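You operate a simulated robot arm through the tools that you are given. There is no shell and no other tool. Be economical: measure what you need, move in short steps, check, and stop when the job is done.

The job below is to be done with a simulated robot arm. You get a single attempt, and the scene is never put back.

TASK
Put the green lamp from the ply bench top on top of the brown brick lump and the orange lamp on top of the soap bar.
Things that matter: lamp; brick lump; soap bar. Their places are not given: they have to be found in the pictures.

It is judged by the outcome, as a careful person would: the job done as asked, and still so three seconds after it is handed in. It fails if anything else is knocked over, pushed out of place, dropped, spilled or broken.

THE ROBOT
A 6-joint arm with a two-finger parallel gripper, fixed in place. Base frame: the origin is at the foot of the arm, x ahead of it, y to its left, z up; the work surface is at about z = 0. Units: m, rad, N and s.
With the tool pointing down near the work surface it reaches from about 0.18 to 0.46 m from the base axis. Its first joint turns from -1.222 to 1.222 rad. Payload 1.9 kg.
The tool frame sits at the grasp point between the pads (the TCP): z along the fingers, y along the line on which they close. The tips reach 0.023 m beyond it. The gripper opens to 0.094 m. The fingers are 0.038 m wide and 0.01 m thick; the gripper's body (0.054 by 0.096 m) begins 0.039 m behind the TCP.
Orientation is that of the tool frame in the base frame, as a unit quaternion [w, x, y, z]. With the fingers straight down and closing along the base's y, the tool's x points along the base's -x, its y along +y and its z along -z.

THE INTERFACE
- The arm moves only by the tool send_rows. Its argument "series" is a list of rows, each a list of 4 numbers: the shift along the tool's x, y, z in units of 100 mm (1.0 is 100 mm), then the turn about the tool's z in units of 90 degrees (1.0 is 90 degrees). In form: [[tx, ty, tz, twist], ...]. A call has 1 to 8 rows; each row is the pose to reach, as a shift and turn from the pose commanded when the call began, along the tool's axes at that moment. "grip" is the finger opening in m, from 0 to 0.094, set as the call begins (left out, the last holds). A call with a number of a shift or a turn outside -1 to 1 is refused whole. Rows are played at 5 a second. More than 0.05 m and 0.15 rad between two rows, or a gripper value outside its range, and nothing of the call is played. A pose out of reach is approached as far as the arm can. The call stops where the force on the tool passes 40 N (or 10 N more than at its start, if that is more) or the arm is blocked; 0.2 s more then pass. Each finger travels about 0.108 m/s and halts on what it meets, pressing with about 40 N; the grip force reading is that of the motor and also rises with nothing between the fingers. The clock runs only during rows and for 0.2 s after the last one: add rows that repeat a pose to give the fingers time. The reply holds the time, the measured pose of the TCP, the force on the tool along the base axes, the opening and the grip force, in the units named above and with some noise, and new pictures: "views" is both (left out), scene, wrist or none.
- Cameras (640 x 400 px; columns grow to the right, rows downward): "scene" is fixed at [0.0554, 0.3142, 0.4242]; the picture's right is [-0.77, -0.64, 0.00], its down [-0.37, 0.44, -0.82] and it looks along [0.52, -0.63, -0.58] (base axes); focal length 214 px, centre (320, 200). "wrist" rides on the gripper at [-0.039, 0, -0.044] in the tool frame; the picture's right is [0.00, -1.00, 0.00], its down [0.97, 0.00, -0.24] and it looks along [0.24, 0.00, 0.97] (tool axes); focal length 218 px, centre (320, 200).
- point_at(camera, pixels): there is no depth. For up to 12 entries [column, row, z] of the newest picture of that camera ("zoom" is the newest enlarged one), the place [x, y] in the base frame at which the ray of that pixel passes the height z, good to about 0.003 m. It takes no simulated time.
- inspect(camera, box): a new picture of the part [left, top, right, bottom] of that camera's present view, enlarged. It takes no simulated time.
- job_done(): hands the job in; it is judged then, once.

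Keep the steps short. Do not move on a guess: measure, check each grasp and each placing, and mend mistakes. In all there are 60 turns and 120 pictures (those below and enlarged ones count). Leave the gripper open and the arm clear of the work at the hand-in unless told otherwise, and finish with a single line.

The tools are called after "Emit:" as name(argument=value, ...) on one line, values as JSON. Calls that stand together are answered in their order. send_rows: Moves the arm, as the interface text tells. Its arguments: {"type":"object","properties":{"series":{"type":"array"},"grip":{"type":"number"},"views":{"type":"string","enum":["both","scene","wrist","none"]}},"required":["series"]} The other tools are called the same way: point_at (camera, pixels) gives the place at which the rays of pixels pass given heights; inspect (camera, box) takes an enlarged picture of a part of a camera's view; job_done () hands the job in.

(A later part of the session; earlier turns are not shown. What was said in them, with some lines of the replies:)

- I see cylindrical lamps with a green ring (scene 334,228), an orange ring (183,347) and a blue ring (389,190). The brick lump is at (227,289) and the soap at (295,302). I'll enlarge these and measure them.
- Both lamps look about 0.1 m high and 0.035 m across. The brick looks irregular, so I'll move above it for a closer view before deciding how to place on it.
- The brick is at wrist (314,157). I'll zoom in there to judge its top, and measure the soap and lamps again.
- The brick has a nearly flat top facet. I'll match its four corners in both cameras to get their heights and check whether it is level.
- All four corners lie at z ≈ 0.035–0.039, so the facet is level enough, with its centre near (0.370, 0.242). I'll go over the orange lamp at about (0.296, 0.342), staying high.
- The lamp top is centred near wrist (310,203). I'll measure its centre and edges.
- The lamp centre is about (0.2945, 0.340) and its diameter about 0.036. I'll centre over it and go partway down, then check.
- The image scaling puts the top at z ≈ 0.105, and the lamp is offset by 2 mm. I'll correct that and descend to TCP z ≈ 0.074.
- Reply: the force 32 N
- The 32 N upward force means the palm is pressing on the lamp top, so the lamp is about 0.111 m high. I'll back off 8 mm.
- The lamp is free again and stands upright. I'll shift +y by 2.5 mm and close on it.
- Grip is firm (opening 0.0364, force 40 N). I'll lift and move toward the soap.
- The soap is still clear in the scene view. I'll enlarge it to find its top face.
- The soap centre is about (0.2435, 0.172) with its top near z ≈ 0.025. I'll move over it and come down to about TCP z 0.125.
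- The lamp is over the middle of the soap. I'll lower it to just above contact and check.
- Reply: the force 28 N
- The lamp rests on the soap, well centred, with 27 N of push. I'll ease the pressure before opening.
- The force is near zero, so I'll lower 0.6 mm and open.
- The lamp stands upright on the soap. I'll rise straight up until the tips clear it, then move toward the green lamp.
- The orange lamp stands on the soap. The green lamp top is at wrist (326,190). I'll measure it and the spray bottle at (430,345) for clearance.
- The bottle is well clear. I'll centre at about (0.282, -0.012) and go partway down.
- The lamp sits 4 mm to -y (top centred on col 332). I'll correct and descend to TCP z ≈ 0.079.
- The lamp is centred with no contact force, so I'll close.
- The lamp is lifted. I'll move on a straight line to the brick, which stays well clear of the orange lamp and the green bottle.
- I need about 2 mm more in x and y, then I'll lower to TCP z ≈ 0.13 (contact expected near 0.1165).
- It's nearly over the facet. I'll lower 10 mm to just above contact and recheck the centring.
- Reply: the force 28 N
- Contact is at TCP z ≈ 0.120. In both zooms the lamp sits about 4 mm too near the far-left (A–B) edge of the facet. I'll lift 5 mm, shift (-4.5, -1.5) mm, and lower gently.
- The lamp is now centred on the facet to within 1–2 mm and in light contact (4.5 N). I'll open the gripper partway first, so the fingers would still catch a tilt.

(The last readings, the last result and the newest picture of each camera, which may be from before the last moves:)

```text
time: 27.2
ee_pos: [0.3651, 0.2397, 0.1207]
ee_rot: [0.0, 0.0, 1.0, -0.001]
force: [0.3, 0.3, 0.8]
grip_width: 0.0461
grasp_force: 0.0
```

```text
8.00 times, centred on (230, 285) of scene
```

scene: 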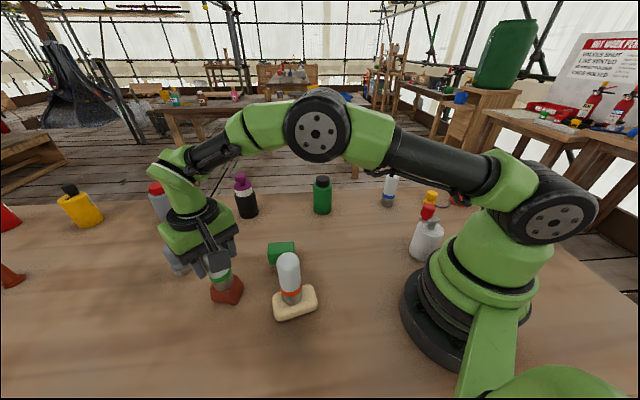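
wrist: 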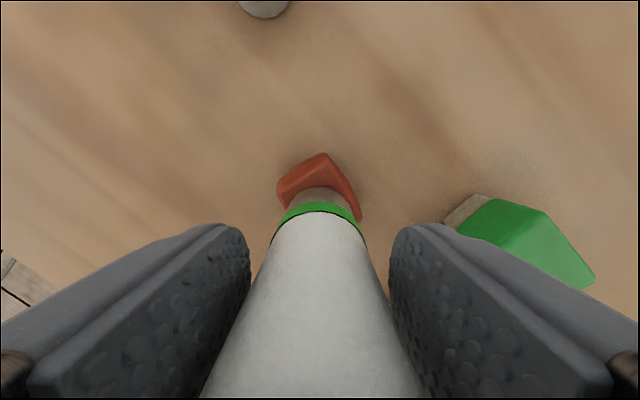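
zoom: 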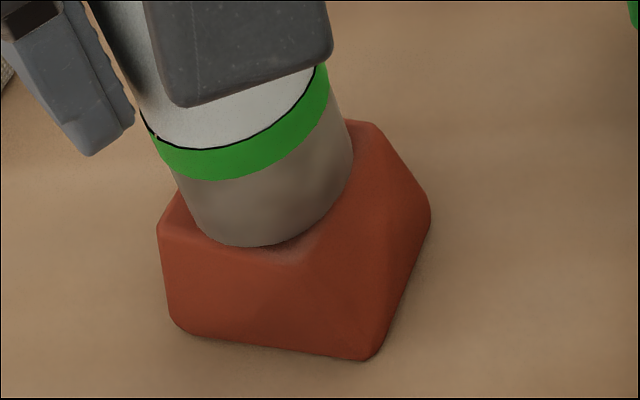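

Fingers are clear on both sides and the lamp leans only slightly. I'll wait a second to see whether it holds.

Emit:
send_rows(series=[[0, 0, 0, 0], [0, 0, 0, 0], [0, 0, 0, 0], [0, 0, 0, 0], [0, 0, 0, 0], [0, 0, 0, 0], [0, 0, 0, 0], [0, 0, 0, 0]], grip=0.06, views="wrist")

Emit:
inspect(camera="scene", box=[190, 260, 270, 310])

```text
time: 29.0
ee_pos: [0.3664, 0.2401, 0.1204]
ee_rot: [0.0, -0.001, 1.0, 0.0]
force: [0.6, 0.2, -0.2]
grip_width: 0.0599
grasp_force: 0.1
```

wrist: 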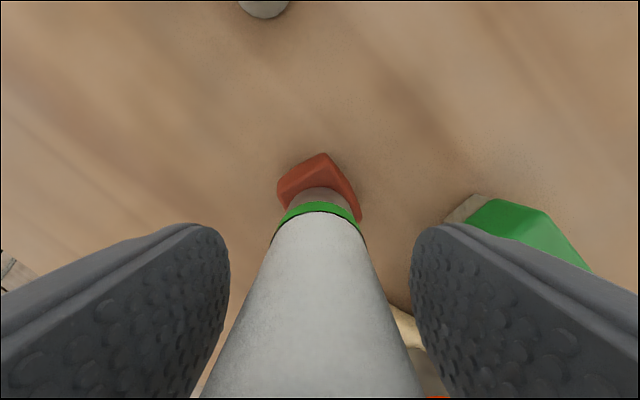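

```text
8.00 times, centred on (230, 285) of scene
```

zoom: 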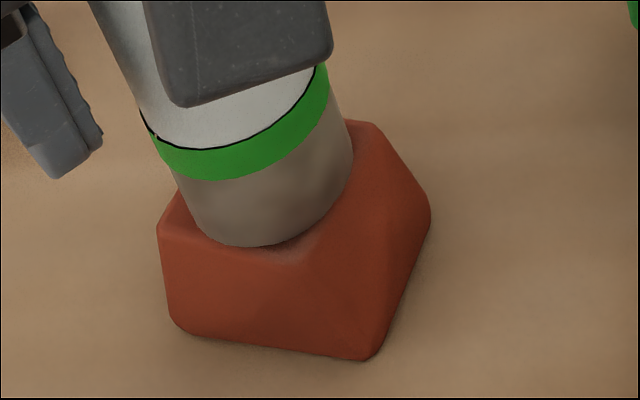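

It hasn't moved in nearly 2 s. I'll open fully and then rise straight up.

Emit:
send_rows(series=[[0, 0, 0, 0], [0, 0, 0, 0], [0, 0, -0.2, 0], [0, 0, -0.5, 0], [0, 0, -0.8, 0], [0, 0, -1.0, 0], [0, 0, -1.0, 0]], grip=0.094, views="both")

Emit:
inspect(camera="scene", box=[170, 210, 330, 330])

```text
time: 30.6
ee_pos: [0.3675, 0.2409, 0.2221]
ee_rot: [0.0, -0.001, 1.0, 0.0]
force: [-0.5, -0.2, -0.6]
grip_width: 0.0939
grasp_force: 0.1
```

scene: 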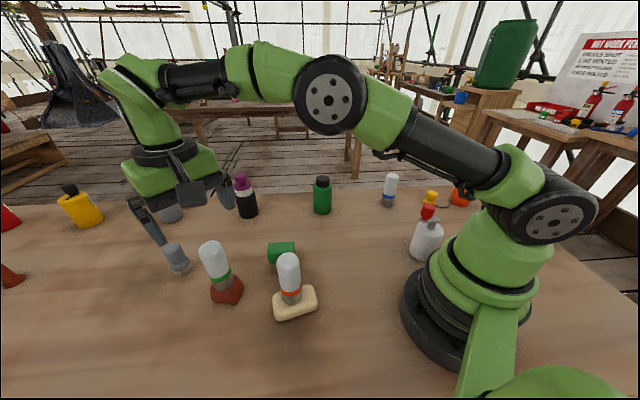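
wrist: 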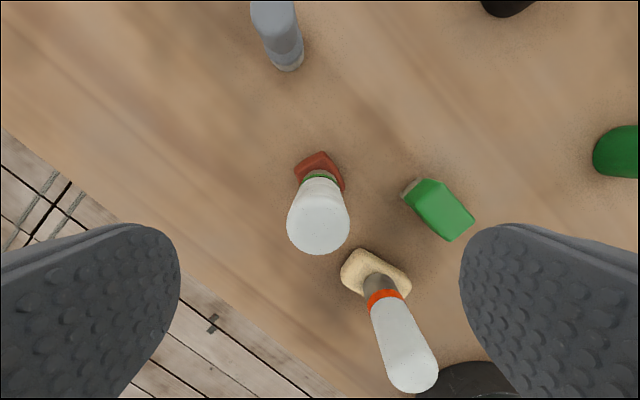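

```text
3.33 times, centred on (250, 270) of scene
```

zoom: 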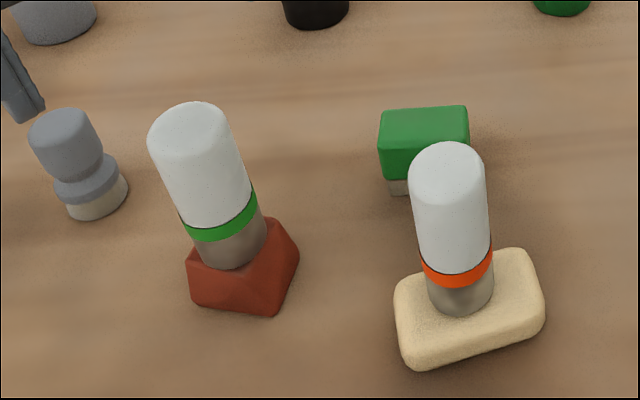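

Both lamps stand in place. I'll raise the arm further for clearance and wait to confirm nothing drifts.

Emit:
send_rows(series=[[0.1, 0, -0.25, 0], [0.25, 0, -0.5, 0], [0.4, 0, -0.7, 0], [0.4, 0, -0.7, 0], [0.4, 0, -0.7, 0], [0.4, 0, -0.7, 0], [0.4, 0, -0.7, 0], [0.4, 0, -0.7, 0]], views="scene")

Emit:
inspect(camera="scene", box=[170, 210, 330, 330])

```text
time: 32.4
ee_pos: [0.3279, 0.2406, 0.2895]
ee_rot: [0.0, -0.001, 1.0, 0.0]
force: [0.2, -0.3, -0.1]
grip_width: 0.094
grasp_force: 0.0
```

scene: 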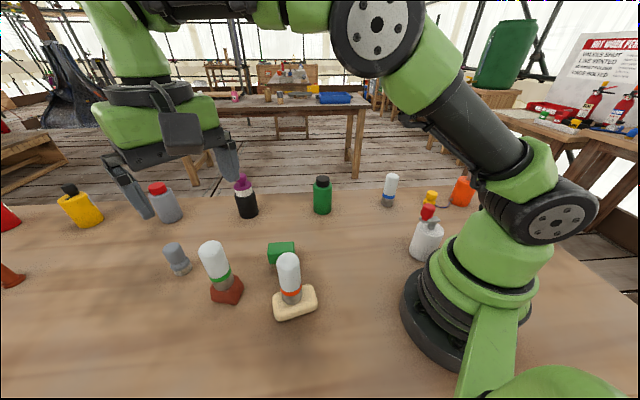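

```text
3.33 times, centred on (250, 270) of scene
```

zoom: 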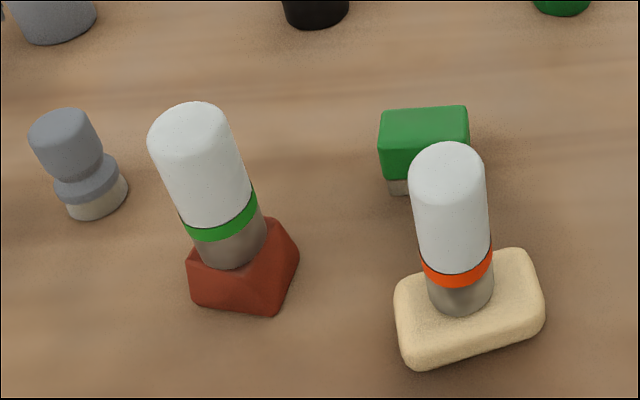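

Nothing moved between the two pictures, the gripper is open and the arm is clear. I'm handing in.

Emit:
job_done()

```text
The job is handed in.
```

The green lamp stands on the brown brick lump with a slight lean, and the orange lamp stands upright on the soap bar; both were steady when I handed the job in, and I saw nothing else disturbed.
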